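You operate a simulated robot arm through the tools that you are given. There is no shell and no other tool. Be economical: measure what you need, move in short steps, check, and stop when the job is done.

Carry out the task below with a simulated robot arm. There is one attempt and no reset: what you move stays moved.

JOB
Air the room: louvre to OPEN and locked, door unbolted and open.
Fine: the yellow handle under the lever locks the louvre; leave the door lamp switch.

It is judged by the outcome, as a careful person would: the job done as asked, and still so three seconds after it is handed in. It fails if anything else is knocked over, pushed out of place, dropped, spilled or broken.

ROBOT AND FRAMES
A 7-joint arm with a two-finger parallel gripper on a trunk, on a base that drives. Base frame: it is fixed to the floor where the robot stands at the start and does not move with it; the origin is under the middle of the robot, x ahead of it, y to its left, z up. Units: m, rad, N and s.
Its first joint turns from -2.897 to 2.897 rad. Places, roughly: door [1.4, -0.6, 1.1]; door bolt [1.2, -0.3, 1.2]; door lamp switch [1.1, -0.1, 1.7]; louvre lever [1, 0, 1.4]; yellow turn handle [1.1, 0, 1]. Payload 3.43 kg.
The TCP is the grasp point between the finger pads, 0.03 m short of the fingertips. In the tool frame z runs along the fingers and y along their closing line. Largest opening 0.094 m; finger width 0.028, thickness 0.01; the body of the gripper, 0.05 by 0.096 m, starts 0.055 m behind the TCP.
Orientation is told as [roll, pitch, yaw] about the base's x, y, z axes, in that order, counted from this pose: with the fingers straight down and closing along the base's y, the tool's x points along the base's -x, its y along +y and its z along -z.

CONTROLS
- The arm moves only by the tool drive_tool. Its argument "steps" is a list of rows, each an object (a shift or turn left out is 0, a gripper value left out holds the last) with "angular": the turn, a rotation vector about the tool's x, y, z in units of 4 degrees (1.0 is 4 degrees), a list of three; "dp": the shift along the tool's x, y, z in units of 25 mm (1.0 is 25 mm), a list of three; "jaw": the gripper command, from -1 (shut) to 1 (fully open), values between in proportion. In form: [{"angular": [ax, ay, az], "dp": [x, y, z], "jaw": jaw}, ...]. A call has 1 to 8 rows; each row shifts and turns the commanded pose from where the row before left it, along the tool's axes as they then stand. A call with a number of a shift or a turn outside -1 to 1 is refused whole. Each row takes 0.2 s and may step no farther than 0.05 m and 0.15 rad from the row before; otherwise, or with a gripper value out of range, the whole call is refused. A pose out of reach is approached as far as the arm can. The call stops where the force on the tool passes 90 N (or 10 N more than at its start, if that is more) or the arm is blocked; 0.2 s more then pass. The fingers move at their own pace (about 0.045 m/s each) and stop on an object; they squeeze with about 43 N. The grip force told is the motor's: it shows also when the fingers shut on nothing. Time passes only in rows, and 0.2 s behind the last, so rows that do not move let the fingers close. It gives the time, the measured TCP pose, the force on the tool (base axes), the opening and the grip force at its end, in the units of the frame above (readings bear some noise), with the torque about the TCP (base axes, N m) and any sound that the robot's microphone picked up.
- Cameras (640 x 400 px; columns grow to the right, rows downward): "scene" is now at [0.5222, 0.1517, 1.2467]; the picture's right is [-0.32, -0.95, 0.00], its down [-0.53, 0.18, -0.83] and it looks along [0.79, -0.26, -0.56] (base axes); focal length 268 px, centre (320, 200). "wrist" rides on the gripper at [0.076, 0.014, -0.103] in the tool frame; the picture's right is [-0.18, 0.98, 0.00], its down [-0.75, -0.14, -0.64] and it looks along [-0.63, -0.12, 0.77] (tool axes); focal length 243 px, centre (320, 200). There is no depth. A picture from a camera that has moved, and an enlarged one, comes with that camera's place and axes in the base frame and with its lens. The place of the scene camera against the robot may be out by one fixed shift of up to 0.025 m in any direction.
- grab_frame(camera): a new picture of that camera. No time passes.
- raise_lower(by): slides the trunk up (or, below 0, down) by that many m; the arm and the scene camera ride with it, the base frame stays. It gives what a move gives, with no picture.
- drive_base(legs): drives the robot by 1 to 6 legs, each [ahead, left, turn to the left] in m, m and rad, along the robot's own axes; the way and the turn of a leg run together, so that a leg with both is an arc; at most 1.5 m and 3.142 rad a leg. The arm and the cameras ride along, it lands a little off, and it stops where it bumps. It gives what a move gives.
- pan_tilt(pan, tilt): turns the head with the scene camera to pan (to the left, within 1.798 rad either way) and tilt (down, from -0.506 to 1.204), counted from straight ahead of the robot. It gives what a move gives.
- enlarge(camera, box): a new picture of the part [left, top, right, bottom] of that camera's present view, enlarged. No time passes.
- close_job(): hands the job in; it is judged then, once.

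Work in short steps. Places have to be worked out from the pictures, the camera data and where the tool is seen: move nearer, look again, correct. Check each grasp and each placing, and mend what went wrong. You have 120 turns and 82 pictures in all, those below and enlarged ones among them. Open the gripper and draw the arm clear of the work before you hand the job in, unless the task says otherwise; then end with one line.

The tools are called as name(argument=value, ...) on one line, values as JSON. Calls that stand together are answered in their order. drive_tool: Moves the arm, as the interface text tells. Its arguments: {"type":"object","properties":{"steps":{"type":"array"}},"required":["steps"]} The other tools are called the same way: raise_lower (by) slides the trunk up or down; drive_base (legs) drives the base; pan_tilt (pan, tilt) turns the head that bears the scene camera; grab_frame (camera) takes a picture; enlarge (camera, box) takes an enlarged picture of a part of a camera's view; close_job () hands the job in.

At the start:

```text
clock: 0.0
position: [0.6534, 0.1047, 1.0949]
ee_rot: [-0.388, 0.126, -0.033]
contact_force: [0.2, -0.1, 0.1]
wrist_torque: [0.02, 0.03, -0.03]
width: 0.0942
grip_force: 0.1
trunk travel left (down, up): [-0.3, 0.31]
robot x, y, heading: [0.0028, 0.0021, 0.001]
head pan, tilt: [-0.323, 0.588]
```

scene: 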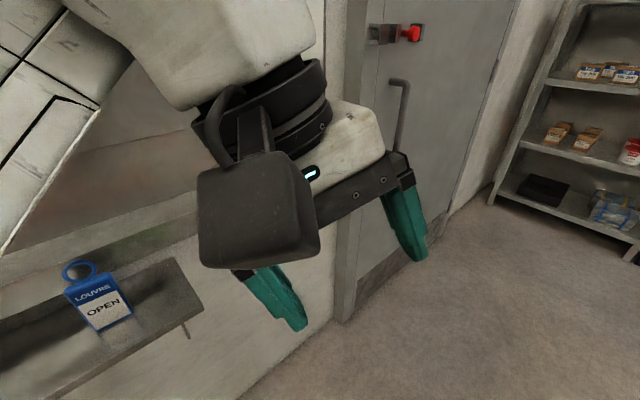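
wrist: 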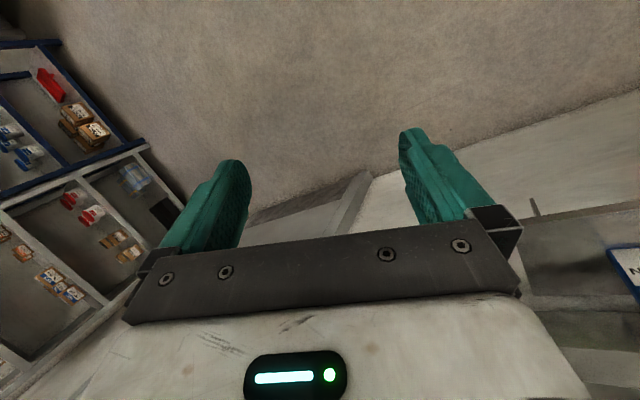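

The arm blocks much of the scene view. I'll level the head and look ahead to find the louvre, handle and bolt.

pan_tilt(pan=0.0, tilt=0.0)

grab_frame(camera="scene")

```text
clock: 1.0
position: [0.6533, 0.1039, 1.0939]
ee_rot: [-0.391, 0.127, -0.034]
contact_force: [0.0, -0.1, 0.5]
wrist_torque: [0.01, -0.05, -0.04]
width: 0.094
grip_force: 0.1
trunk travel left (down, up): [-0.3, 0.31]
robot x, y, heading: [0.0035, 0.0009, 0.003]
head pan, tilt: [0.0, 0.0]
```

```text
79 pictures are left
camera scene: at [0.528, 0.1798, 1.3008], right [0.0, -1.0, 0.0], down [0.0, 0.0, -1.0], along [1.0, 0.0, 0.0], focal length 268 px, centre (320, 200)
```

scene: 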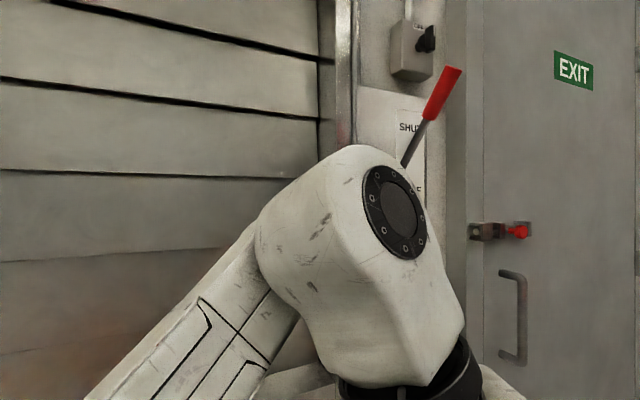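

The elbow hides the plate. I'll back off 0.4 m for an overall view.

drive_base(legs=[[-0.45, 0, 0]])

pan_tilt(pan=-0.4, tilt=0.15)

grab_frame(camera="scene")

```text
clock: 3.7
position: [0.2019, 0.1061, 1.0946]
ee_rot: [-0.39, 0.127, -0.027]
contact_force: [-0.7, 1.5, 0.5]
wrist_torque: [0.0, -0.01, 0.0]
width: 0.0938
grip_force: 0.0
trunk travel left (down, up): [-0.3, 0.31]
robot x, y, heading: [-0.4523, -0.0003, 0.006]
head pan, tilt: [0.0, 0.0]
```

```text
clock: 4.6
position: [0.2012, 0.1079, 1.0941]
ee_rot: [-0.393, 0.127, -0.026]
contact_force: [-0.1, -0.7, 0.2]
wrist_torque: [0.04, -0.03, -0.01]
width: 0.0941
grip_force: 0.1
trunk travel left (down, up): [-0.3, 0.31]
robot x, y, heading: [-0.4526, -0.0043, 0.003]
head pan, tilt: [-0.4, 0.15]
```

```text
78 pictures are left
camera scene: at [0.0709, 0.1461, 1.2872], right [-0.38, -0.92, 0.0], down [-0.14, 0.06, -0.99], along [0.91, -0.38, -0.15], focal length 268 px, centre (320, 200)
```

scene: 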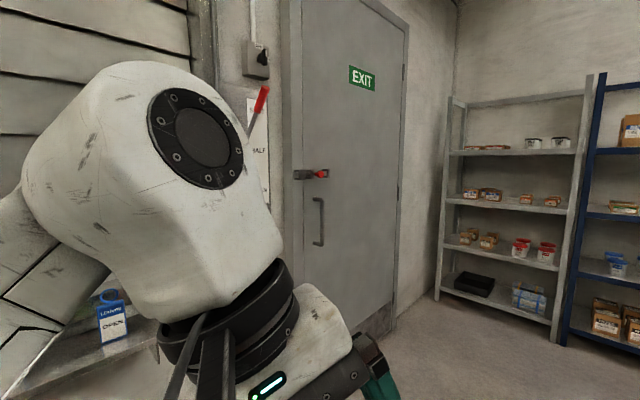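

The elbow still hides the plate. I'll turn the robot left and look back to the right past the elbow.

drive_base(legs=[[0, 0, 0.6]])

pan_tilt(pan=-0.95, tilt=0.1)

grab_frame(camera="scene")

```text
clock: 6.6
position: [0.031, 0.4507, 1.0943]
ee_rot: [-0.39, 0.128, 0.564]
contact_force: [0.3, 0.0, -0.1]
wrist_torque: [0.01, 0.0, -0.02]
width: 0.0941
grip_force: 0.0
trunk travel left (down, up): [-0.3, 0.31]
robot x, y, heading: [-0.4504, -0.0001, 0.599]
head pan, tilt: [-0.4, 0.15]
```

```text
clock: 7.6
position: [0.0311, 0.4516, 1.0945]
ee_rot: [-0.393, 0.127, 0.562]
contact_force: [0.0, 0.1, -0.1]
wrist_torque: [0.0, 0.02, 0.01]
width: 0.0942
grip_force: 0.1
trunk travel left (down, up): [-0.3, 0.31]
robot x, y, heading: [-0.4491, 0.0012, 0.594]
head pan, tilt: [-0.949, 0.099]
```

```text
77 pictures are left
camera scene: at [-0.1132, 0.3613, 1.2918], right [-0.34, -0.94, 0.0], down [-0.09, 0.03, -0.99], along [0.93, -0.34, -0.1], focal length 268 px, centre (320, 200)
```

scene: 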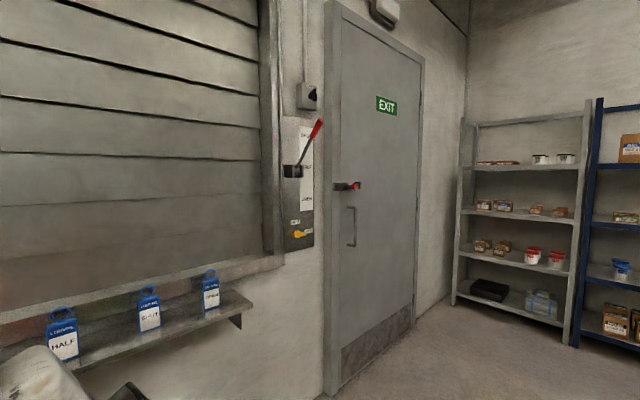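

Now all is visible. I'll enlarge the lever panel, the bolt and the tags shelf.

enlarge(camera="scene", box=[260, 70, 380, 260])

enlarge(camera="scene", box=[30, 255, 270, 380])

```text
2.11 times, centred on (320, 165) of scene
camera zoom: at [-0.1132, 0.3613, 1.2918], right [-0.34, -0.94, 0.0], down [-0.09, 0.03, -0.99], along [0.93, -0.34, -0.1], focal length 564 px, centre (320, 274)
```

zoom: 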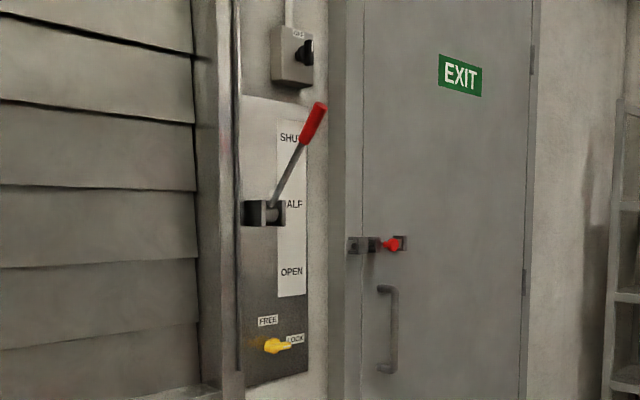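

```text
2.67 times, centred on (150, 318) of scene
camera zoom: at [-0.1132, 0.3613, 1.2918], right [-0.34, -0.94, 0.0], down [-0.09, 0.03, -0.99], along [0.93, -0.34, -0.1], focal length 714 px, centre (773, -113)
```

zoom: 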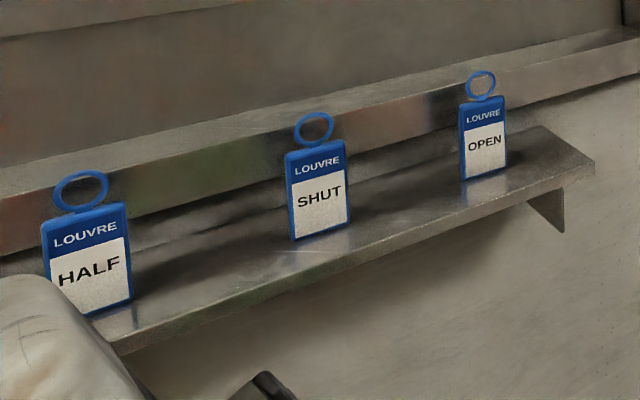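

From triangulation, the wall runs along about (0.4,-0.917), so facing it means heading ≈0.41. The lever pivots near (1.17, 0.0, 1.31) and its tip is near (1.01,-0.06,1.53), so it swings vertically outward from the wall. I'll square up in front of the panel, 1 m away.

drive_base(legs=[[0, 0, -0.184], [0, -0.64, 0], [0.43, 0, 0]])

pan_tilt(pan=-0.6, tilt=0.1)

grab_frame(camera="scene")

```text
clock: 14.0
position: [0.748, -0.0498, 1.0941]
ee_rot: [-0.39, 0.127, 0.378]
contact_force: [-0.1, 0.1, 0.3]
wrist_torque: [0.02, 0.0, 0.01]
width: 0.0941
grip_force: 0.1
trunk travel left (down, up): [-0.3, 0.31]
robot x, y, heading: [0.1893, -0.405, 0.411]
head pan, tilt: [-0.949, 0.099]
```

```text
clock: 14.8
position: [0.7476, -0.0507, 1.0939]
ee_rot: [-0.394, 0.127, 0.376]
contact_force: [-0.1, -0.3, 0.3]
wrist_torque: [0.0, -0.05, -0.01]
width: 0.0939
grip_force: 0.0
trunk travel left (down, up): [-0.3, 0.31]
robot x, y, heading: [0.192, -0.4046, 0.412]
head pan, tilt: [-0.6, 0.099]
```

```text
74 pictures are left
camera scene: at [0.6036, -0.0833, 1.2918], right [-0.19, -0.98, 0.0], down [-0.1, 0.02, -0.99], along [0.98, -0.19, -0.1], focal length 268 px, centre (320, 200)
```

scene: 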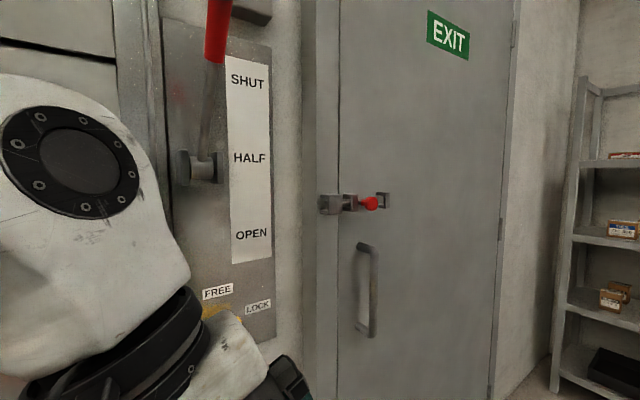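

Good view. I'll enlarge the bolt and the lower panel.

enlarge(camera="scene", box=[300, 160, 420, 240])

enlarge(camera="scene", box=[160, 130, 290, 340])

```text
5.00 times, centred on (360, 200) of scene
camera zoom: at [0.6036, -0.0833, 1.2918], right [-0.19, -0.98, 0.0], down [-0.1, 0.02, -0.99], along [0.98, -0.19, -0.1], focal length 1338 px, centre (120, 200)
```

zoom: 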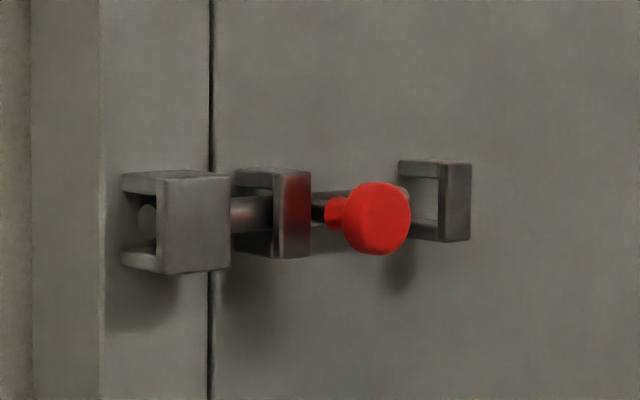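

```text
1.90 times, centred on (225, 235) of scene
camera zoom: at [0.6036, -0.0833, 1.2918], right [-0.19, -0.98, 0.0], down [-0.1, 0.02, -0.99], along [0.98, -0.19, -0.1], focal length 510 px, centre (501, 133)
```

zoom: 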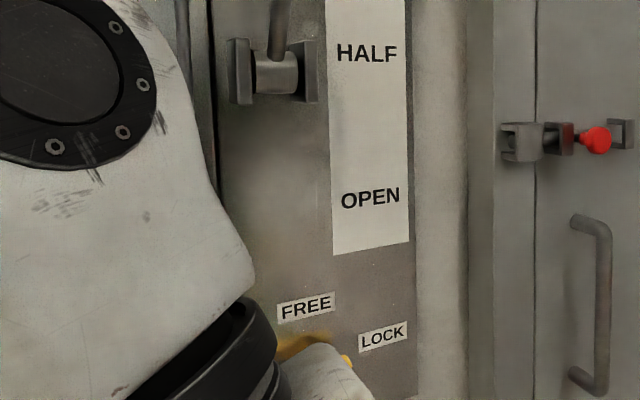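

The lever pivot is about (1.10, 0.025, 1.303) and its grip centre about (0.975,-0.03,1.476). The yellow handle is near (1.13, 0.02, 1.0), pointing at LOCK, so it has to go to FREE first. I'll turn the tool to point horizontally at the wall.

drive_tool(steps=[{"angular": [-0.94, 0, 0], "jaw": -1}, {"angular": [-0.94, 0, 0]}, {"angular": [-0.94, 0, 0]}, {"angular": [-0.94, 0, 0]}, {"angular": [-0.94, 0, 0]}, {"angular": [-0.94, 0, 0]}, {"angular": [0, -1, 0]}, {"angular": [0, -1, 0]}])

drive_tool(steps=[{"angular": [0, -1, 0]}, {"angular": [0, -1, 0]}, {"angular": [0, -1, 0]}, {"angular": [0, -1, 0]}, {"angular": [0, -1, 0]}, {"angular": [0, -1, 0]}, {"angular": [0, -1, 0]}, {"angular": [0, -1, 0]}])

grab_frame(camera="scene")

```text
clock: 15.8
position: [0.7431, -0.0497, 1.0633]
ee_rot: [-0.308, 0.164, 0.374]
contact_force: [-0.3, -0.1, 0.3]
wrist_torque: [0.0, -0.01, 0.03]
width: 0.0071
grip_force: 0.1
trunk travel left (down, up): [-0.3, 0.31]
robot x, y, heading: [0.1915, -0.408, 0.411]
head pan, tilt: [-0.6, 0.099]
stopped in row 4: the arm was blocked; the commanded pose is now the measured one
```

```text
clock: 17.6
position: [0.7444, -0.0489, 1.0636]
ee_rot: [-0.325, -0.369, 0.547]
contact_force: [-0.4, -0.8, -0.6]
wrist_torque: [0.03, 0.0, 0.01]
width: 0.0
grip_force: 32.8
trunk travel left (down, up): [-0.3, 0.31]
robot x, y, heading: [0.1874, -0.4073, 0.413]
head pan, tilt: [-0.6, 0.099]
```

```text
71 pictures are left
camera scene: at [0.6036, -0.0833, 1.2918], right [-0.19, -0.98, 0.0], down [-0.1, 0.02, -0.99], along [0.98, -0.19, -0.1], focal length 268 px, centre (320, 200)
```

scene: 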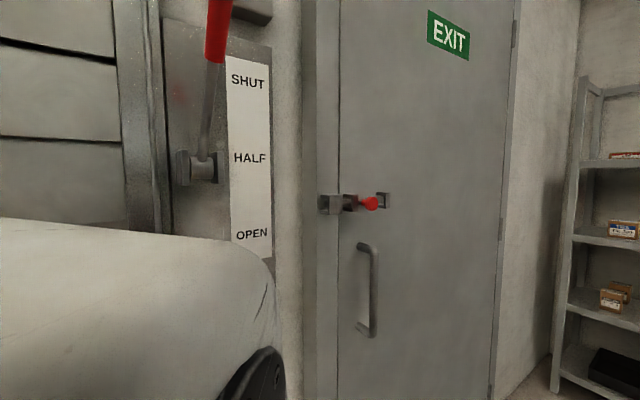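

The first call was blocked partway, but with no contact force, so probably a joint limit. The tool is still turning fine, so I'll continue pitching it up and check.

drive_tool(steps=[{"angular": [-0.3, -1, 0]}, {"angular": [-0.3, -1, 0]}, {"angular": [-0.3, -1, 0]}, {"angular": [-0.3, -1, 0]}, {"angular": [-0.3, -1, 0]}, {"angular": [-0.3, -1, 0]}, {"angular": [-0.3, -1, 0]}, {"angular": [-0.3, -1, 0]}])

grab_frame(camera="scene")

```text
clock: 19.4
position: [0.7614, -0.0327, 1.0498]
ee_rot: [-0.315, -0.684, 0.752]
contact_force: [-0.3, -0.6, 0.1]
wrist_torque: [0.02, 0.03, 0.0]
width: 0.0
grip_force: 33.0
out of reach, approached as far as the arm can: row 8
trunk travel left (down, up): [-0.3, 0.31]
robot x, y, heading: [0.1896, -0.4103, 0.408]
head pan, tilt: [-0.6, 0.099]
stopped in row 8: the arm was blocked; the commanded pose is now the measured one
```

```text
70 pictures are left
camera scene: at [0.6039, -0.0834, 1.2887], right [-0.19, -0.98, 0.0], down [-0.13, 0.03, -0.99], along [0.97, -0.19, -0.13], focal length 268 px, centre (320, 200)
```

scene: 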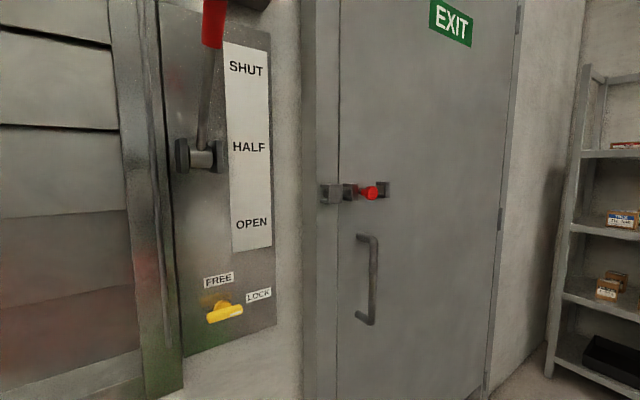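

The panel is clear now, but the arm stopped. I'll look for where the arm is.

pan_tilt(pan=0.0, tilt=0.7)

grab_frame(camera="scene")

grab_frame(camera="wrist")

```text
clock: 20.4
position: [0.7627, -0.0334, 1.0474]
ee_rot: [-0.316, -0.686, 0.755]
contact_force: [0.5, 0.8, 0.1]
wrist_torque: [-0.03, 0.01, 0.0]
width: 0.0001
grip_force: 32.6
trunk travel left (down, up): [-0.3, 0.31]
robot x, y, heading: [0.1915, -0.4087, 0.412]
head pan, tilt: [0.0, 0.7]
```

```text
69 pictures are left
camera scene: at [0.5911, -0.0321, 1.2372], right [0.4, -0.92, 0.0], down [-0.59, -0.26, -0.77], along [0.7, 0.31, -0.64], focal length 268 px, centre (320, 200)
```

scene: 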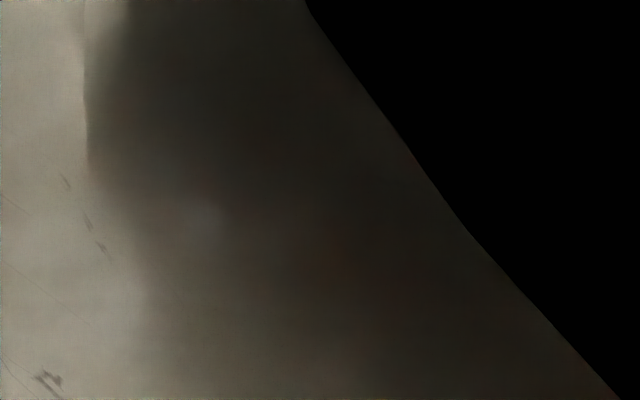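

```text
68 pictures are left
camera wrist: at [0.6452, -0.0801, 1.0728], right [-0.4, 0.91, -0.12], down [0.08, 0.16, 0.98], along [0.92, 0.38, -0.14], focal length 243 px, centre (320, 200)
```

wrist: 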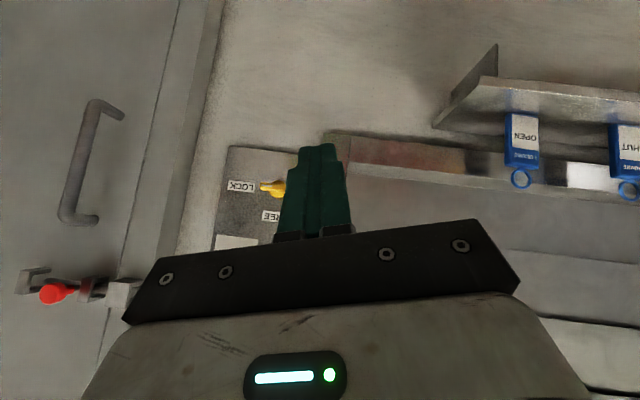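

The tool is free: the wrist view shows the panel upside-down, and the arm is just folded too tightly near the head. I'll extend 0.15 m toward the wall to unfold it, then keep turning.

drive_tool(steps=[{"dp": [-0.728, -0.135, 0.671]}, {"dp": [-0.728, -0.135, 0.671]}, {"dp": [-0.728, -0.135, 0.671]}, {"dp": [-0.728, -0.135, 0.671]}, {"dp": [-0.728, -0.135, 0.671]}, {"dp": [-0.728, -0.135, 0.671]}])

drive_tool(steps=[{"angular": [0.03, -1, 0.34]}, {"angular": [0.03, -1, 0.34]}, {"angular": [0.03, -1, 0.34]}, {"angular": [0.03, -1, 0.34]}, {"angular": [0.03, -1, 0.34]}, {"angular": [0.03, -1, 0.34]}])

grab_frame(camera="scene")

```text
clock: 21.8
position: [0.9, 0.0286, 1.0496]
ee_rot: [-0.316, -0.684, 0.754]
contact_force: [0.1, 0.5, 0.1]
wrist_torque: [0.0, -0.01, -0.01]
width: 0.0
grip_force: 32.8
trunk travel left (down, up): [-0.3, 0.31]
robot x, y, heading: [0.193, -0.4095, 0.413]
head pan, tilt: [0.0, 0.7]
```

```text
clock: 23.2
position: [0.8988, 0.0277, 1.049]
ee_rot: [-0.324, -1.128, 0.747]
contact_force: [-0.2, 0.1, 1.1]
wrist_torque: [0.02, 0.05, -0.05]
width: 0.0
grip_force: 33.5
trunk travel left (down, up): [-0.3, 0.31]
robot x, y, heading: [0.1918, -0.4035, 0.413]
head pan, tilt: [0.0, 0.7]
```

```text
67 pictures are left
camera scene: at [0.591, -0.0319, 1.237], right [0.4, -0.92, 0.0], down [-0.59, -0.26, -0.76], along [0.7, 0.31, -0.64], focal length 268 px, centre (320, 200)
```

scene: 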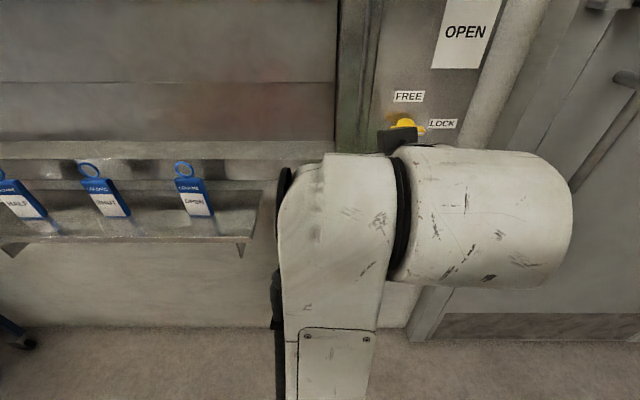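

That worked. I'll finish the remaining turn and look through the wrist camera.

drive_tool(steps=[{"angular": [0.03, -1, 0.34]}, {"angular": [0.03, -1, 0.34]}, {"angular": [0.03, -1, 0.34]}, {"angular": [0.03, -1, 0.34]}, {"angular": [0.03, -1, 0.34]}, {"angular": [0.03, -1, 0.34]}])

grab_frame(camera="wrist")

grab_frame(camera="scene")

```text
clock: 24.6
position: [0.9003, 0.0275, 1.0473]
ee_rot: [-2.072, -1.572, 2.486]
contact_force: [-0.3, -0.2, -0.3]
wrist_torque: [-0.01, -0.04, -0.05]
width: 0.0003
grip_force: 33.1
trunk travel left (down, up): [-0.3, 0.31]
robot x, y, heading: [0.1867, -0.4057, 0.411]
head pan, tilt: [0.0, 0.7]
```

```text
66 pictures are left
camera wrist: at [0.8001, -0.0008, 0.9724], right [-0.39, 0.9, 0.18], down [-0.53, -0.39, 0.75], along [0.75, 0.2, 0.63], focal length 243 px, centre (320, 200)
```

wrist: 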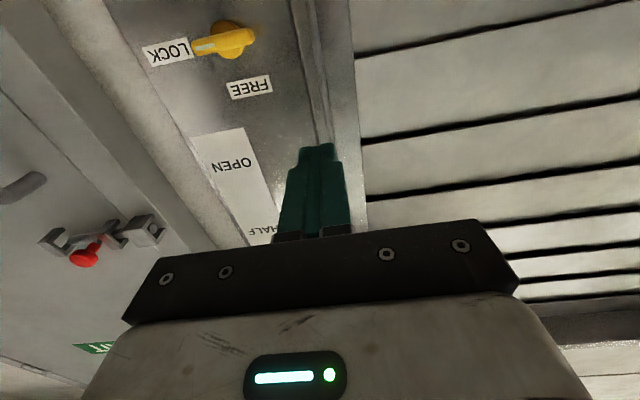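

```text
65 pictures are left
camera scene: at [0.591, -0.032, 1.2371], right [0.4, -0.92, 0.0], down [-0.59, -0.26, -0.76], along [0.7, 0.31, -0.64], focal length 268 px, centre (320, 200)
```

scene: 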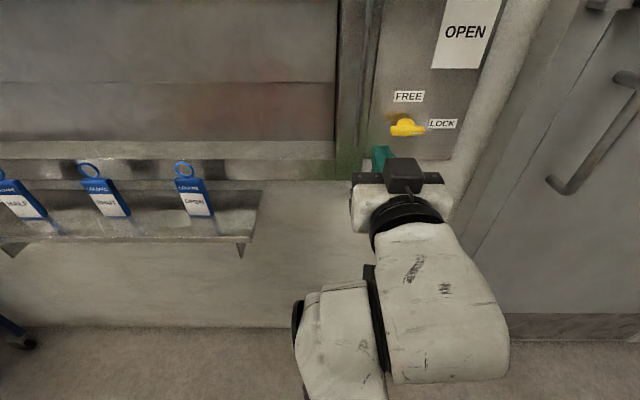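

The tool now points straight at the wall. I'll zoom in on the handle with both cameras.

enlarge(camera="wrist", box=[130, 0, 290, 110])

enlarge(camera="scene", box=[350, 80, 480, 220])

```text
3.64 times, centred on (210, 55) of wrist
camera zoom: at [0.8001, -0.0008, 0.9724], right [-0.39, 0.9, 0.18], down [-0.53, -0.39, 0.75], along [0.75, 0.2, 0.63], focal length 882 px, centre (720, 727)
```

zoom: 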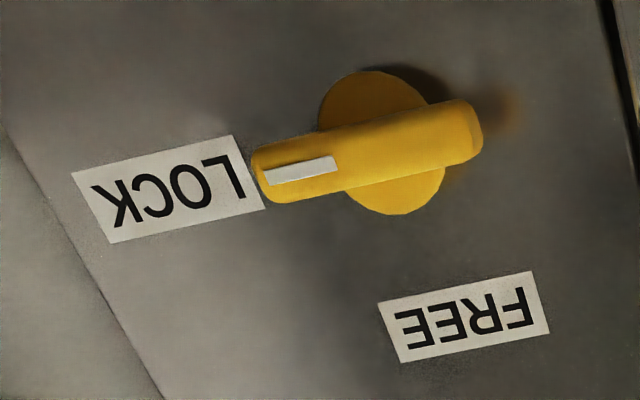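

```text
2.86 times, centred on (415, 150) of scene
camera zoom: at [0.591, -0.032, 1.2371], right [0.4, -0.92, 0.0], down [-0.59, -0.26, -0.76], along [0.7, 0.31, -0.64], focal length 765 px, centre (49, 343)
```

zoom: 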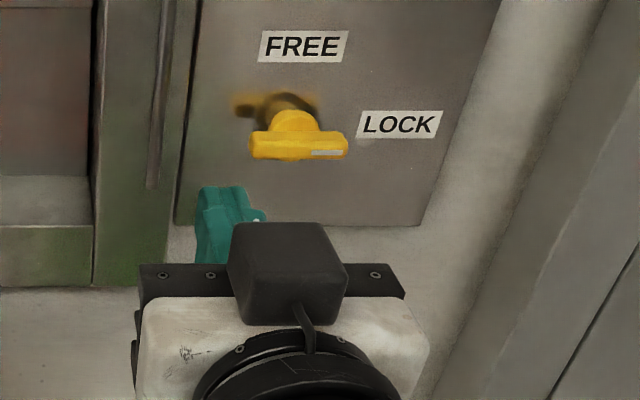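

It is a bar knob about 0.075 m long, centred on its pivot, with the white mark at LOCK. It sits about 0.09 m right of the TCP and 0.058 m below it. I'll align, then roll the jaws vertical, partly open.

drive_tool(steps=[{"dp": [0.58, -0.92, 0], "jaw": 0.3}, {"dp": [0.58, -0.92, 0]}, {"dp": [0.58, -0.92, 0]}, {"dp": [0.58, -0.92, 0]}, {"angular": [0, 0, 1]}, {"angular": [0, 0, 1]}, {"angular": [0, 0, 1]}, {"angular": [0, 0, 1]}])

drive_tool(steps=[{"angular": [0, 0, 1]}, {"angular": [0, 0, 1]}, {"angular": [0, 0, 1]}, {"angular": [0, 0, 1]}, {"angular": [0, 0, 1]}, {"angular": [0, 0, 1]}, {"angular": [0, 0, 1]}, {"angular": [0, 0, 1]}])

drive_tool(steps=[{"angular": [0, 0, 1]}, {"angular": [0, 0, 1]}, {"angular": [0, 0, 1]}, {"angular": [0, 0, 1]}, {"angular": [0, 0, 1]}, {"angular": [0, 0, 1]}, {"angular": [0, 0, 1]}, {"angular": [0, 0, 1]}])

grab_frame(camera="wrist")

grab_frame(camera="scene")

```text
clock: 26.4
position: [0.937, -0.058, 0.9901]
ee_rot: [1.566, -1.292, -1.154]
contact_force: [-0.4, 0.6, 0.1]
wrist_torque: [0.0, -0.02, -0.01]
width: 0.0608
grip_force: 0.1
trunk travel left (down, up): [-0.3, 0.31]
robot x, y, heading: [0.1891, -0.4054, 0.416]
head pan, tilt: [0.0, 0.7]
```

```text
clock: 28.2
position: [0.9366, -0.0575, 0.99]
ee_rot: [1.568, -0.734, -1.158]
contact_force: [0.5, 0.1, 0.2]
wrist_torque: [0.0, -0.02, 0.0]
width: 0.0611
grip_force: 0.1
trunk travel left (down, up): [-0.3, 0.31]
robot x, y, heading: [0.1905, -0.4067, 0.415]
head pan, tilt: [0.0, 0.7]
```

```text
clock: 30.0
position: [0.9373, -0.0572, 0.9913]
ee_rot: [1.568, -0.174, -1.158]
contact_force: [-0.7, 0.1, 0.3]
wrist_torque: [-0.01, 0.02, -0.01]
width: 0.0611
grip_force: 0.0
trunk travel left (down, up): [-0.3, 0.31]
robot x, y, heading: [0.192, -0.4049, 0.412]
head pan, tilt: [0.0, 0.7]
```

```text
62 pictures are left
camera wrist: at [0.8119, -0.0275, 0.9917], right [0.01, -0.01, 1.0], down [-0.28, -0.96, -0.01], along [0.96, -0.28, -0.01], focal length 243 px, centre (320, 200)
```

wrist: 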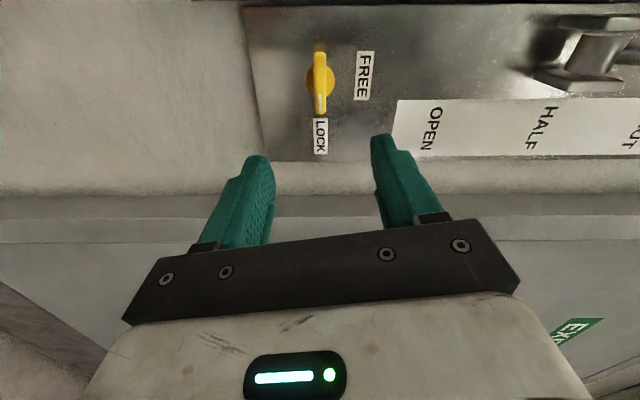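

```text
61 pictures are left
camera scene: at [0.591, -0.032, 1.237], right [0.4, -0.92, 0.0], down [-0.59, -0.26, -0.76], along [0.7, 0.31, -0.64], focal length 268 px, centre (320, 200)
```

scene: 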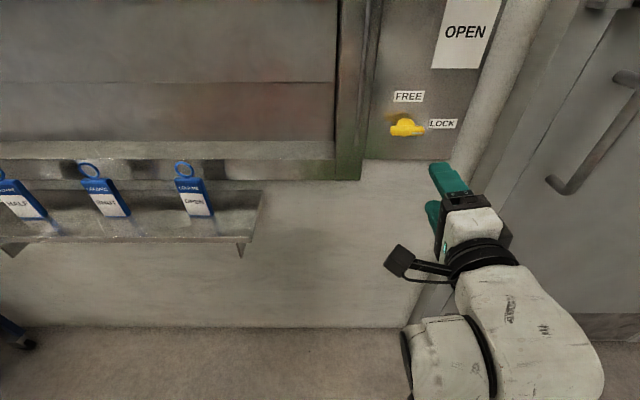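

Alignment agrees well: the knob is at height ≈0.991, within 5 mm laterally. I'll finish the roll and approach 0.125 m.

drive_tool(steps=[{"angular": [0, 0, 1]}, {"angular": [0, 0, 1]}, {"angular": [0, 0, 0.5], "dp": [0.15, 0, 0]}, {"dp": [0, 0, 1]}, {"dp": [0, 0, 1]}, {"dp": [0, 0, 1]}, {"dp": [0, 0, 1]}, {"dp": [0, 0, 1]}])

grab_frame(camera="wrist")

enlarge(camera="scene", box=[350, 80, 480, 220])

```text
clock: 31.8
position: [1.0488, -0.0043, 0.9892]
ee_rot: [1.57, 0.0, -1.158]
contact_force: [0.2, 0.2, 0.4]
wrist_torque: [0.0, 0.0, -0.01]
width: 0.0611
grip_force: 0.0
trunk travel left (down, up): [-0.3, 0.31]
robot x, y, heading: [0.1917, -0.408, 0.414]
head pan, tilt: [0.0, 0.7]
```

```text
60 pictures are left
camera wrist: at [0.9239, 0.0242, 1.0041], right [0.07, -0.17, 0.98], down [-0.29, -0.95, -0.14], along [0.96, -0.27, -0.12], focal length 243 px, centre (320, 200)
```

wrist: 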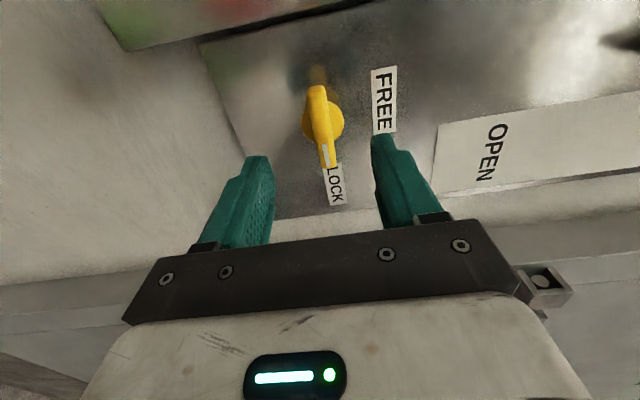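

```text
2.86 times, centred on (415, 150) of scene
camera zoom: at [0.591, -0.0321, 1.2371], right [0.4, -0.92, 0.0], down [-0.59, -0.26, -0.76], along [0.7, 0.31, -0.64], focal length 765 px, centre (49, 343)
```

zoom: 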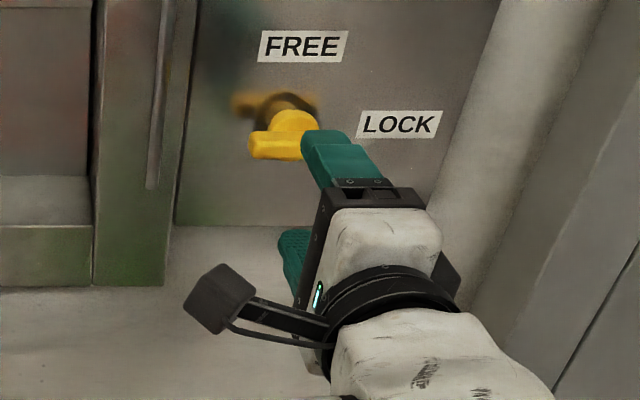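

The fingers straddle the knob's height but aren't over it yet. I estimate the knob face at about 0.04 m further, so I'll advance gently.

drive_tool(steps=[{"dp": [-0.1, 0, 0.8]}, {"dp": [-0.1, 0, 0.8]}, {"dp": [0, 0, 0.4]}])

grab_frame(camera="wrist")

enlarge(camera="scene", box=[350, 80, 480, 220])

```text
clock: 32.6
position: [1.096, 0.0125, 0.9905]
ee_rot: [1.568, -0.001, -1.159]
contact_force: [1.0, -0.4, -0.7]
wrist_torque: [0.03, -0.01, -0.02]
width: 0.0613
grip_force: 0.0
trunk travel left (down, up): [-0.3, 0.31]
robot x, y, heading: [0.1908, -0.4036, 0.413]
head pan, tilt: [0.0, 0.7]
```

```text
58 pictures are left
camera wrist: at [0.9716, 0.0405, 1.0055], right [0.07, -0.17, 0.98], down [-0.29, -0.95, -0.14], along [0.96, -0.27, -0.12], focal length 243 px, centre (320, 200)
```

wrist: 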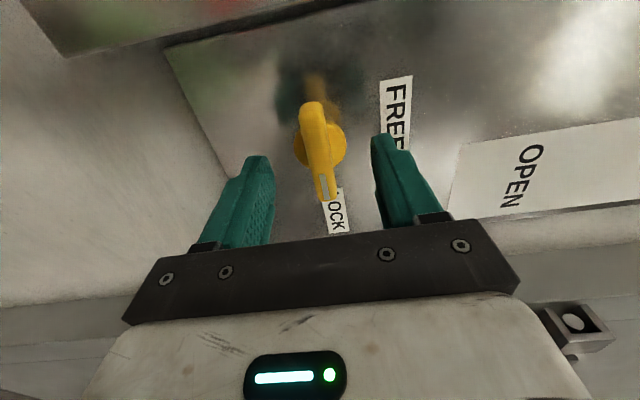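

```text
2.86 times, centred on (415, 150) of scene
camera zoom: at [0.5911, -0.032, 1.237], right [0.4, -0.92, 0.0], down [-0.59, -0.26, -0.76], along [0.7, 0.31, -0.64], focal length 765 px, centre (49, 343)
```

zoom: 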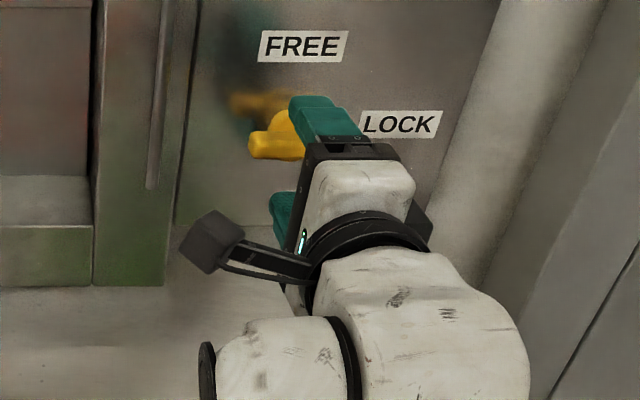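

The knob face is about at the fingertips, so I'll go about 0.02 m deeper and slightly left, stopping on contact.

drive_tool(steps=[{"dp": [0.2, 0, 0.4]}, {"dp": [0, 0, 0.4]}])

grab_frame(camera="wrist")

```text
clock: 33.2
position: [1.1137, 0.0239, 0.9921]
ee_rot: [1.569, -0.002, -1.159]
contact_force: [0.3, -0.6, 0.0]
wrist_torque: [-0.02, -0.01, 0.01]
width: 0.0608
grip_force: 0.0
trunk travel left (down, up): [-0.3, 0.31]
robot x, y, heading: [0.1892, -0.4085, 0.412]
head pan, tilt: [0.0, 0.7]
```

```text
56 pictures are left
camera wrist: at [0.9892, 0.0528, 1.0059], right [0.07, -0.17, 0.98], down [-0.29, -0.95, -0.14], along [0.96, -0.27, -0.12], focal length 243 px, centre (320, 200)
```

wrist: 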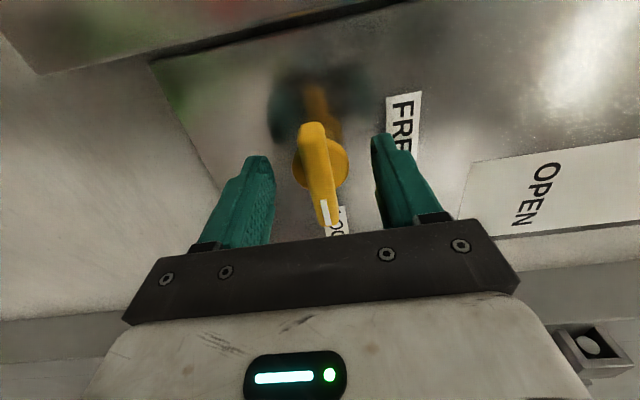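

The knob is now between the fingertips with about 12 mm overlap. A bit deeper, then close.

drive_tool(steps=[{"dp": [0, 0, 0.3]}, {"jaw": -1}, {"jaw": -1}, {"jaw": -1}, {"jaw": -1}])

grab_frame(camera="wrist")

```text
clock: 34.4
position: [1.1204, 0.0279, 0.9897]
ee_rot: [1.568, -0.001, -1.159]
contact_force: [-4.0, -1.0, -6.3]
wrist_torque: [0.06, 0.08, 0.03]
width: 0.0194
grip_force: 42.0
trunk travel left (down, up): [-0.3, 0.31]
robot x, y, heading: [0.1928, -0.4072, 0.417]
head pan, tilt: [0.0, 0.7]
```

```text
55 pictures are left
camera wrist: at [0.9957, 0.0564, 1.0048], right [0.08, -0.17, 0.98], down [-0.29, -0.95, -0.14], along [0.95, -0.27, -0.12], focal length 243 px, centre (320, 200)
```

wrist: 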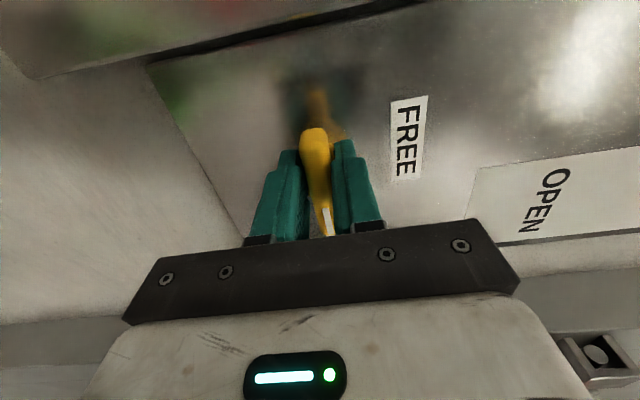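

Gripped at 19 mm. Now I'll twist counter-clockwise toward FREE.

drive_tool(steps=[{"angular": [0, 0, -1]}, {"angular": [0, 0, -1]}, {"angular": [0, 0, -1]}, {"angular": [0, 0, -1]}, {"angular": [0, 0, -1]}, {"angular": [0, 0, -1]}, {"angular": [0, 0, -1]}, {"angular": [0, 0, -1]}])

grab_frame(camera="wrist")

```text
clock: 36.2
position: [1.122, 0.0263, 0.9852]
ee_rot: [1.555, -0.564, -1.153]
contact_force: [-39.0, -16.0, -36.5]
wrist_torque: [0.41, -0.15, -0.77]
width: 0.0193
grip_force: 45.0
trunk travel left (down, up): [-0.3, 0.31]
robot x, y, heading: [0.1917, -0.4045, 0.413]
head pan, tilt: [0.0, 0.7]
```

```text
54 pictures are left
camera wrist: at [0.9976, 0.0512, 0.9581], right [-0.14, 0.34, 0.93], down [-0.3, -0.91, 0.29], along [0.94, -0.24, 0.23], focal length 243 px, centre (320, 200)
```

wrist: 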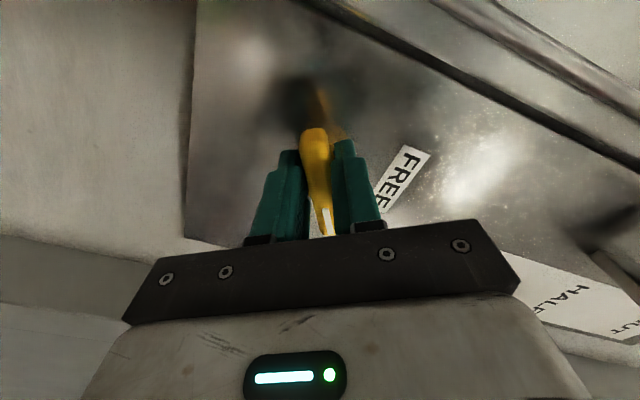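

It is turning with the grip, but about 40 N is building up pushing me off the wall and down. I'll relieve it by a few millimetres and continue.

drive_tool(steps=[{"dp": [0.1, -0.16, -0.16]}, {"angular": [0, 0, -1]}, {"angular": [0, 0, -1]}, {"angular": [0, 0, -1]}, {"angular": [0, 0, -1]}, {"angular": [0, 0, -1]}, {"angular": [0, 0, -1]}])

```text
clock: 37.8
position: [1.1203, 0.023, 0.9822]
ee_rot: [1.561, -0.98, -1.155]
contact_force: [6.8, -15.5, -26.5]
wrist_torque: [0.67, -0.88, -0.39]
width: 0.0149
grip_force: 45.1
trunk travel left (down, up): [-0.3, 0.31]
robot x, y, heading: [0.1899, -0.4094, 0.413]
head pan, tilt: [0.0, 0.7]
```

grab_frame(camera="wrist")

enlarge(camera="scene", box=[350, 80, 480, 220])

```text
53 pictures are left
camera wrist: at [1.0037, 0.0316, 0.9283], right [-0.28, 0.66, 0.7], down [-0.37, -0.75, 0.55], along [0.88, -0.11, 0.45], focal length 243 px, centre (320, 200)
```

wrist: 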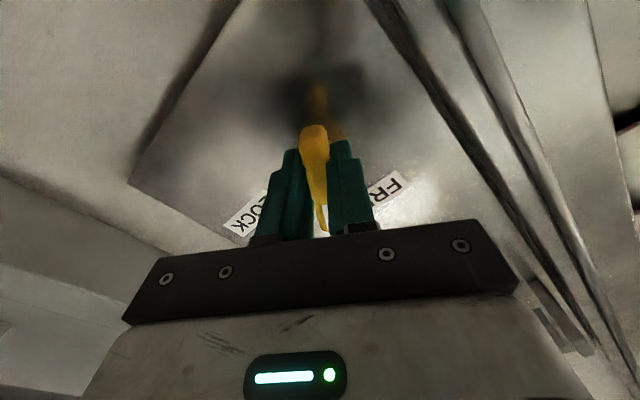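

```text
2.86 times, centred on (415, 150) of scene
camera zoom: at [0.5925, -0.0327, 1.2366], right [0.4, -0.92, 0.0], down [-0.59, -0.26, -0.76], along [0.7, 0.31, -0.64], focal length 765 px, centre (49, 343)
```

zoom: 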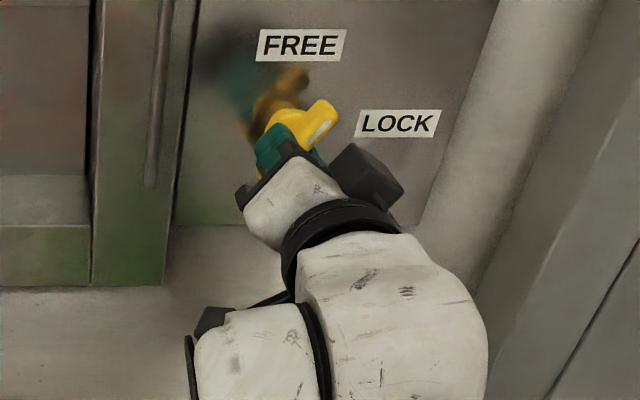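

The knob is about 55° round and the mark is heading for FREE. Continuing the twist.

drive_tool(steps=[{"angular": [0, 0, -1]}, {"angular": [0, 0, -1]}, {"angular": [0, 0, -1]}, {"angular": [0, 0, -1]}, {"angular": [0, 0, -1]}, {"angular": [0, 0, -1]}, {"angular": [0, 0, -1]}, {"angular": [0, 0, -1]}])

enlarge(camera="scene", box=[350, 80, 480, 220])

```text
clock: 39.6
position: [1.1213, 0.0173, 0.9807]
ee_rot: [1.279, -1.534, -0.878]
contact_force: [11.0, -33.0, -28.8]
wrist_torque: [0.6, -0.73, 0.36]
width: 0.015
grip_force: 44.9
trunk travel left (down, up): [-0.3, 0.31]
robot x, y, heading: [0.1925, -0.4055, 0.406]
head pan, tilt: [0.0, 0.7]
```

```text
2.86 times, centred on (415, 150) of scene
camera zoom: at [0.5927, -0.0331, 1.2367], right [0.4, -0.92, 0.0], down [-0.59, -0.26, -0.76], along [0.7, 0.31, -0.64], focal length 765 px, centre (49, 343)
```

zoom: 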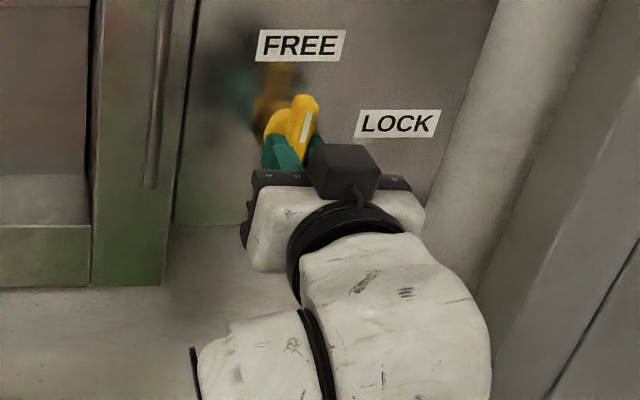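

Nearly vertical. I'll add a little more twist, easing sideways to relieve the side force, and then check.

drive_tool(steps=[{"dp": [0.1, -0.15, 0]}, {"angular": [0, 0, -1]}, {"angular": [0, 0, -1]}, {"angular": [0, 0, -0.5]}])

enlarge(camera="wrist", box=[200, 60, 440, 260])

```text
clock: 40.6
position: [1.1237, 0.0177, 0.9813]
ee_rot: [-1.554, -1.434, 1.954]
contact_force: [21.9, -21.8, -12.7]
wrist_torque: [1.57, 0.8, 0.14]
width: 0.0182
grip_force: 44.8
trunk travel left (down, up): [-0.3, 0.31]
robot x, y, heading: [0.1864, -0.4049, 0.411]
head pan, tilt: [0.0, 0.7]
```

```text
2.00 times, centred on (320, 160) of wrist
camera zoom: at [1.0255, -0.0194, 0.9052], right [-0.39, 0.92, 0.05], down [-0.57, -0.28, 0.77], along [0.72, 0.27, 0.64], focal length 485 px, centre (320, 280)
```

zoom: 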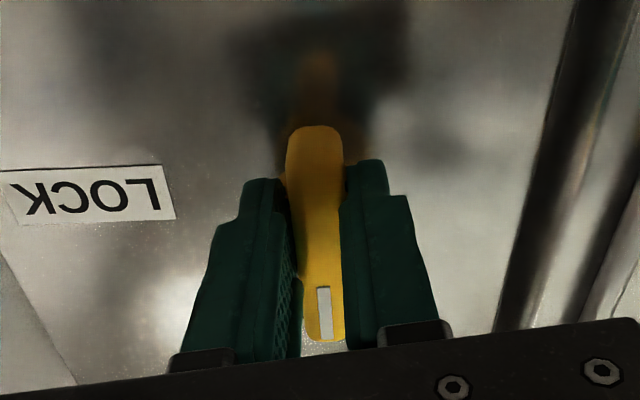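

The knob sits vertical at FREE, and the twist torque has jumped to about 1.8 N m, so it is on its stop. I'll open and back out.

drive_tool(steps=[{"jaw": 0.5}, {}, {}, {"angular": [0, 0, 0.6], "dp": [0, 0, -1]}, {"angular": [0, 0, 0.9], "dp": [0, 0, -1]}, {"angular": [0, 0, 1], "dp": [0, 0, -1]}, {"dp": [0, 0, -1]}, {"dp": [0, 0, -1]}])

drive_tool(steps=[{"dp": [0, 0, -1]}, {"dp": [0, 0, -1]}, {"dp": [0, 0, -1]}])

pan_tilt(pan=-0.2, tilt=0.2)

grab_frame(camera="scene")

```text
clock: 42.4
position: [1.0051, -0.0279, 0.9835]
ee_rot: [1.516, -1.538, -1.105]
contact_force: [-0.4, 0.0, -0.7]
wrist_torque: [0.04, 0.03, 0.0]
width: 0.0706
grip_force: 0.1
trunk travel left (down, up): [-0.3, 0.31]
robot x, y, heading: [0.188, -0.4069, 0.413]
head pan, tilt: [0.0, 0.7]
```

```text
clock: 43.2
position: [0.9364, -0.0566, 0.9838]
ee_rot: [1.521, -1.539, -1.11]
contact_force: [-0.5, 0.6, 0.4]
wrist_torque: [0.0, 0.03, -0.02]
width: 0.0706
grip_force: 0.0
trunk travel left (down, up): [-0.3, 0.31]
robot x, y, heading: [0.19, -0.404, 0.41]
head pan, tilt: [0.0, 0.7]
```

```text
clock: 44.1
position: [0.9372, -0.0563, 0.9829]
ee_rot: [1.528, -1.538, -1.116]
contact_force: [0.4, -0.9, 0.3]
wrist_torque: [-0.02, -0.03, 0.03]
width: 0.0705
grip_force: 0.1
trunk travel left (down, up): [-0.3, 0.31]
robot x, y, heading: [0.1897, -0.407, 0.416]
head pan, tilt: [-0.201, 0.201]
```

```text
49 pictures are left
camera scene: at [0.6043, -0.0465, 1.2824], right [0.21, -0.98, 0.0], down [-0.2, -0.04, -0.98], along [0.96, 0.21, -0.2], focal length 268 px, centre (320, 200)
```

scene: 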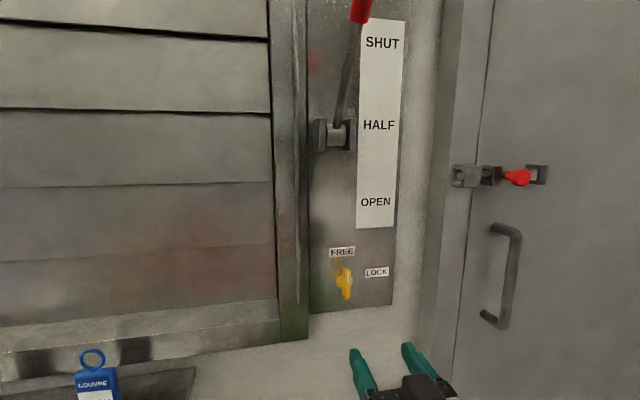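

The knob is at FREE. I put the lever grip centre near 0.87 ahead, 0.05 left, z≈1.467. I'll back off, raise the trunk, and then the tool, clear of the lever.

drive_tool(steps=[{"dp": [0, 0, -1], "jaw": 0.5}, {"dp": [0, 0, -1]}, {"dp": [0, 0, -1]}, {"dp": [0, 0, -1]}, {"dp": [0, 0.5, 0]}, {"dp": [0, 0.5, 0]}])

raise_lower(by=0.25)

drive_tool(steps=[{"dp": [-1, 0, 0]}, {"dp": [-1, 0, 0]}, {"dp": [-1, 0, 0]}, {"dp": [-1, 0, 0]}, {"dp": [-1, 0, 0]}, {"dp": [-1, 0, 0]}, {"dp": [-1, 0, 0]}, {"dp": [-1, 0, 0]}])

grab_frame(camera="scene")

grab_frame(camera="wrist")

```text
clock: 45.5
position: [0.8592, -0.0632, 0.9707]
ee_rot: [1.518, -1.538, -1.106]
contact_force: [0.7, 0.4, 0.0]
wrist_torque: [0.04, -0.03, 0.02]
width: 0.0706
grip_force: 0.1
out of reach, approached as far as the arm can: row 3, 4
trunk travel left (down, up): [-0.3, 0.31]
robot x, y, heading: [0.1893, -0.408, 0.413]
head pan, tilt: [-0.201, 0.201]
```

```text
clock: 48.1
position: [0.859, -0.0628, 1.2199]
ee_rot: [1.528, -1.539, -1.116]
contact_force: [-0.7, -0.7, 0.6]
wrist_torque: [0.03, 0.01, 0.03]
width: 0.0707
grip_force: 0.1
trunk travel left (down, up): [-0.55, 0.06]
robot x, y, heading: [0.1911, -0.4088, 0.409]
head pan, tilt: [-0.201, 0.201]
```

```text
clock: 49.9
position: [0.8564, -0.0674, 1.2393]
ee_rot: [1.554, -1.537, -1.144]
contact_force: [1.2, -0.1, -0.1]
wrist_torque: [0.0, -0.01, -0.02]
width: 0.0704
grip_force: 0.1
out of reach, approached as far as the arm can: row 1, 2, 3, 4, 5, 6, 7, 8
trunk travel left (down, up): [-0.55, 0.06]
robot x, y, heading: [0.1897, -0.4078, 0.413]
head pan, tilt: [-0.201, 0.201]
```

```text
48 pictures are left
camera scene: at [0.6043, -0.0465, 1.5325], right [0.21, -0.98, 0.0], down [-0.2, -0.04, -0.98], along [0.96, 0.21, -0.2], focal length 268 px, centre (320, 200)
```

scene: 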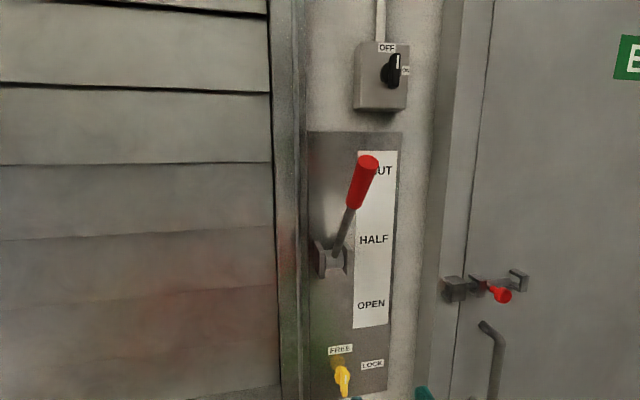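

```text
47 pictures are left
camera wrist: at [0.7561, -0.0915, 1.1641], right [-0.39, 0.89, 0.22], down [-0.52, -0.41, 0.75], along [0.76, 0.18, 0.63], focal length 243 px, centre (320, 200)
```

wrist: 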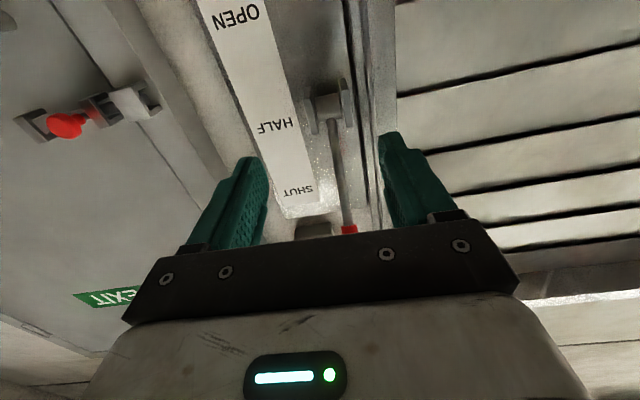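

The arm is too folded to rise here. I'll back the base 0.15 m so it can work more extended.

drive_base(legs=[[-0.15, 0, 0]])

drive_tool(steps=[{"dp": [0, 0, 1]}, {"dp": [0, 0, 1]}, {"dp": [0, 0, 1]}, {"dp": [0, 0, 1]}, {"dp": [-1, 0, 0.4]}, {"dp": [-1, 0, 0]}, {"dp": [-1, 0, 0]}, {"dp": [-1, 0, 0]}])

drive_tool(steps=[{"dp": [-1, 0, 0]}, {"dp": [-1, 0, 0]}, {"dp": [-1, 0, 0]}, {"dp": [-1, 0, 0]}, {"dp": [-0.6, 0, 0]}])

```text
clock: 51.3
position: [0.7173, -0.1262, 1.2402]
ee_rot: [1.553, -1.537, -1.141]
contact_force: [0.2, -0.1, 0.0]
wrist_torque: [0.01, -0.03, 0.01]
width: 0.0704
grip_force: 0.0
trunk travel left (down, up): [-0.55, 0.06]
robot x, y, heading: [0.0481, -0.4665, 0.406]
head pan, tilt: [-0.201, 0.201]
```

```text
clock: 53.1
position: [0.8204, -0.0868, 1.3406]
ee_rot: [1.542, -1.539, -1.131]
contact_force: [0.6, 0.7, 0.5]
wrist_torque: [0.01, -0.01, 0.06]
width: 0.0704
grip_force: 0.1
trunk travel left (down, up): [-0.55, 0.06]
robot x, y, heading: [0.0521, -0.4658, 0.407]
head pan, tilt: [-0.201, 0.201]
```

```text
clock: 54.3
position: [0.8207, -0.0892, 1.4541]
ee_rot: [1.545, -1.538, -1.135]
contact_force: [-0.1, -0.3, 0.1]
wrist_torque: [0.02, -0.03, 0.0]
width: 0.0703
grip_force: 0.1
trunk travel left (down, up): [-0.55, 0.06]
robot x, y, heading: [0.0552, -0.4647, 0.408]
head pan, tilt: [-0.201, 0.201]
```

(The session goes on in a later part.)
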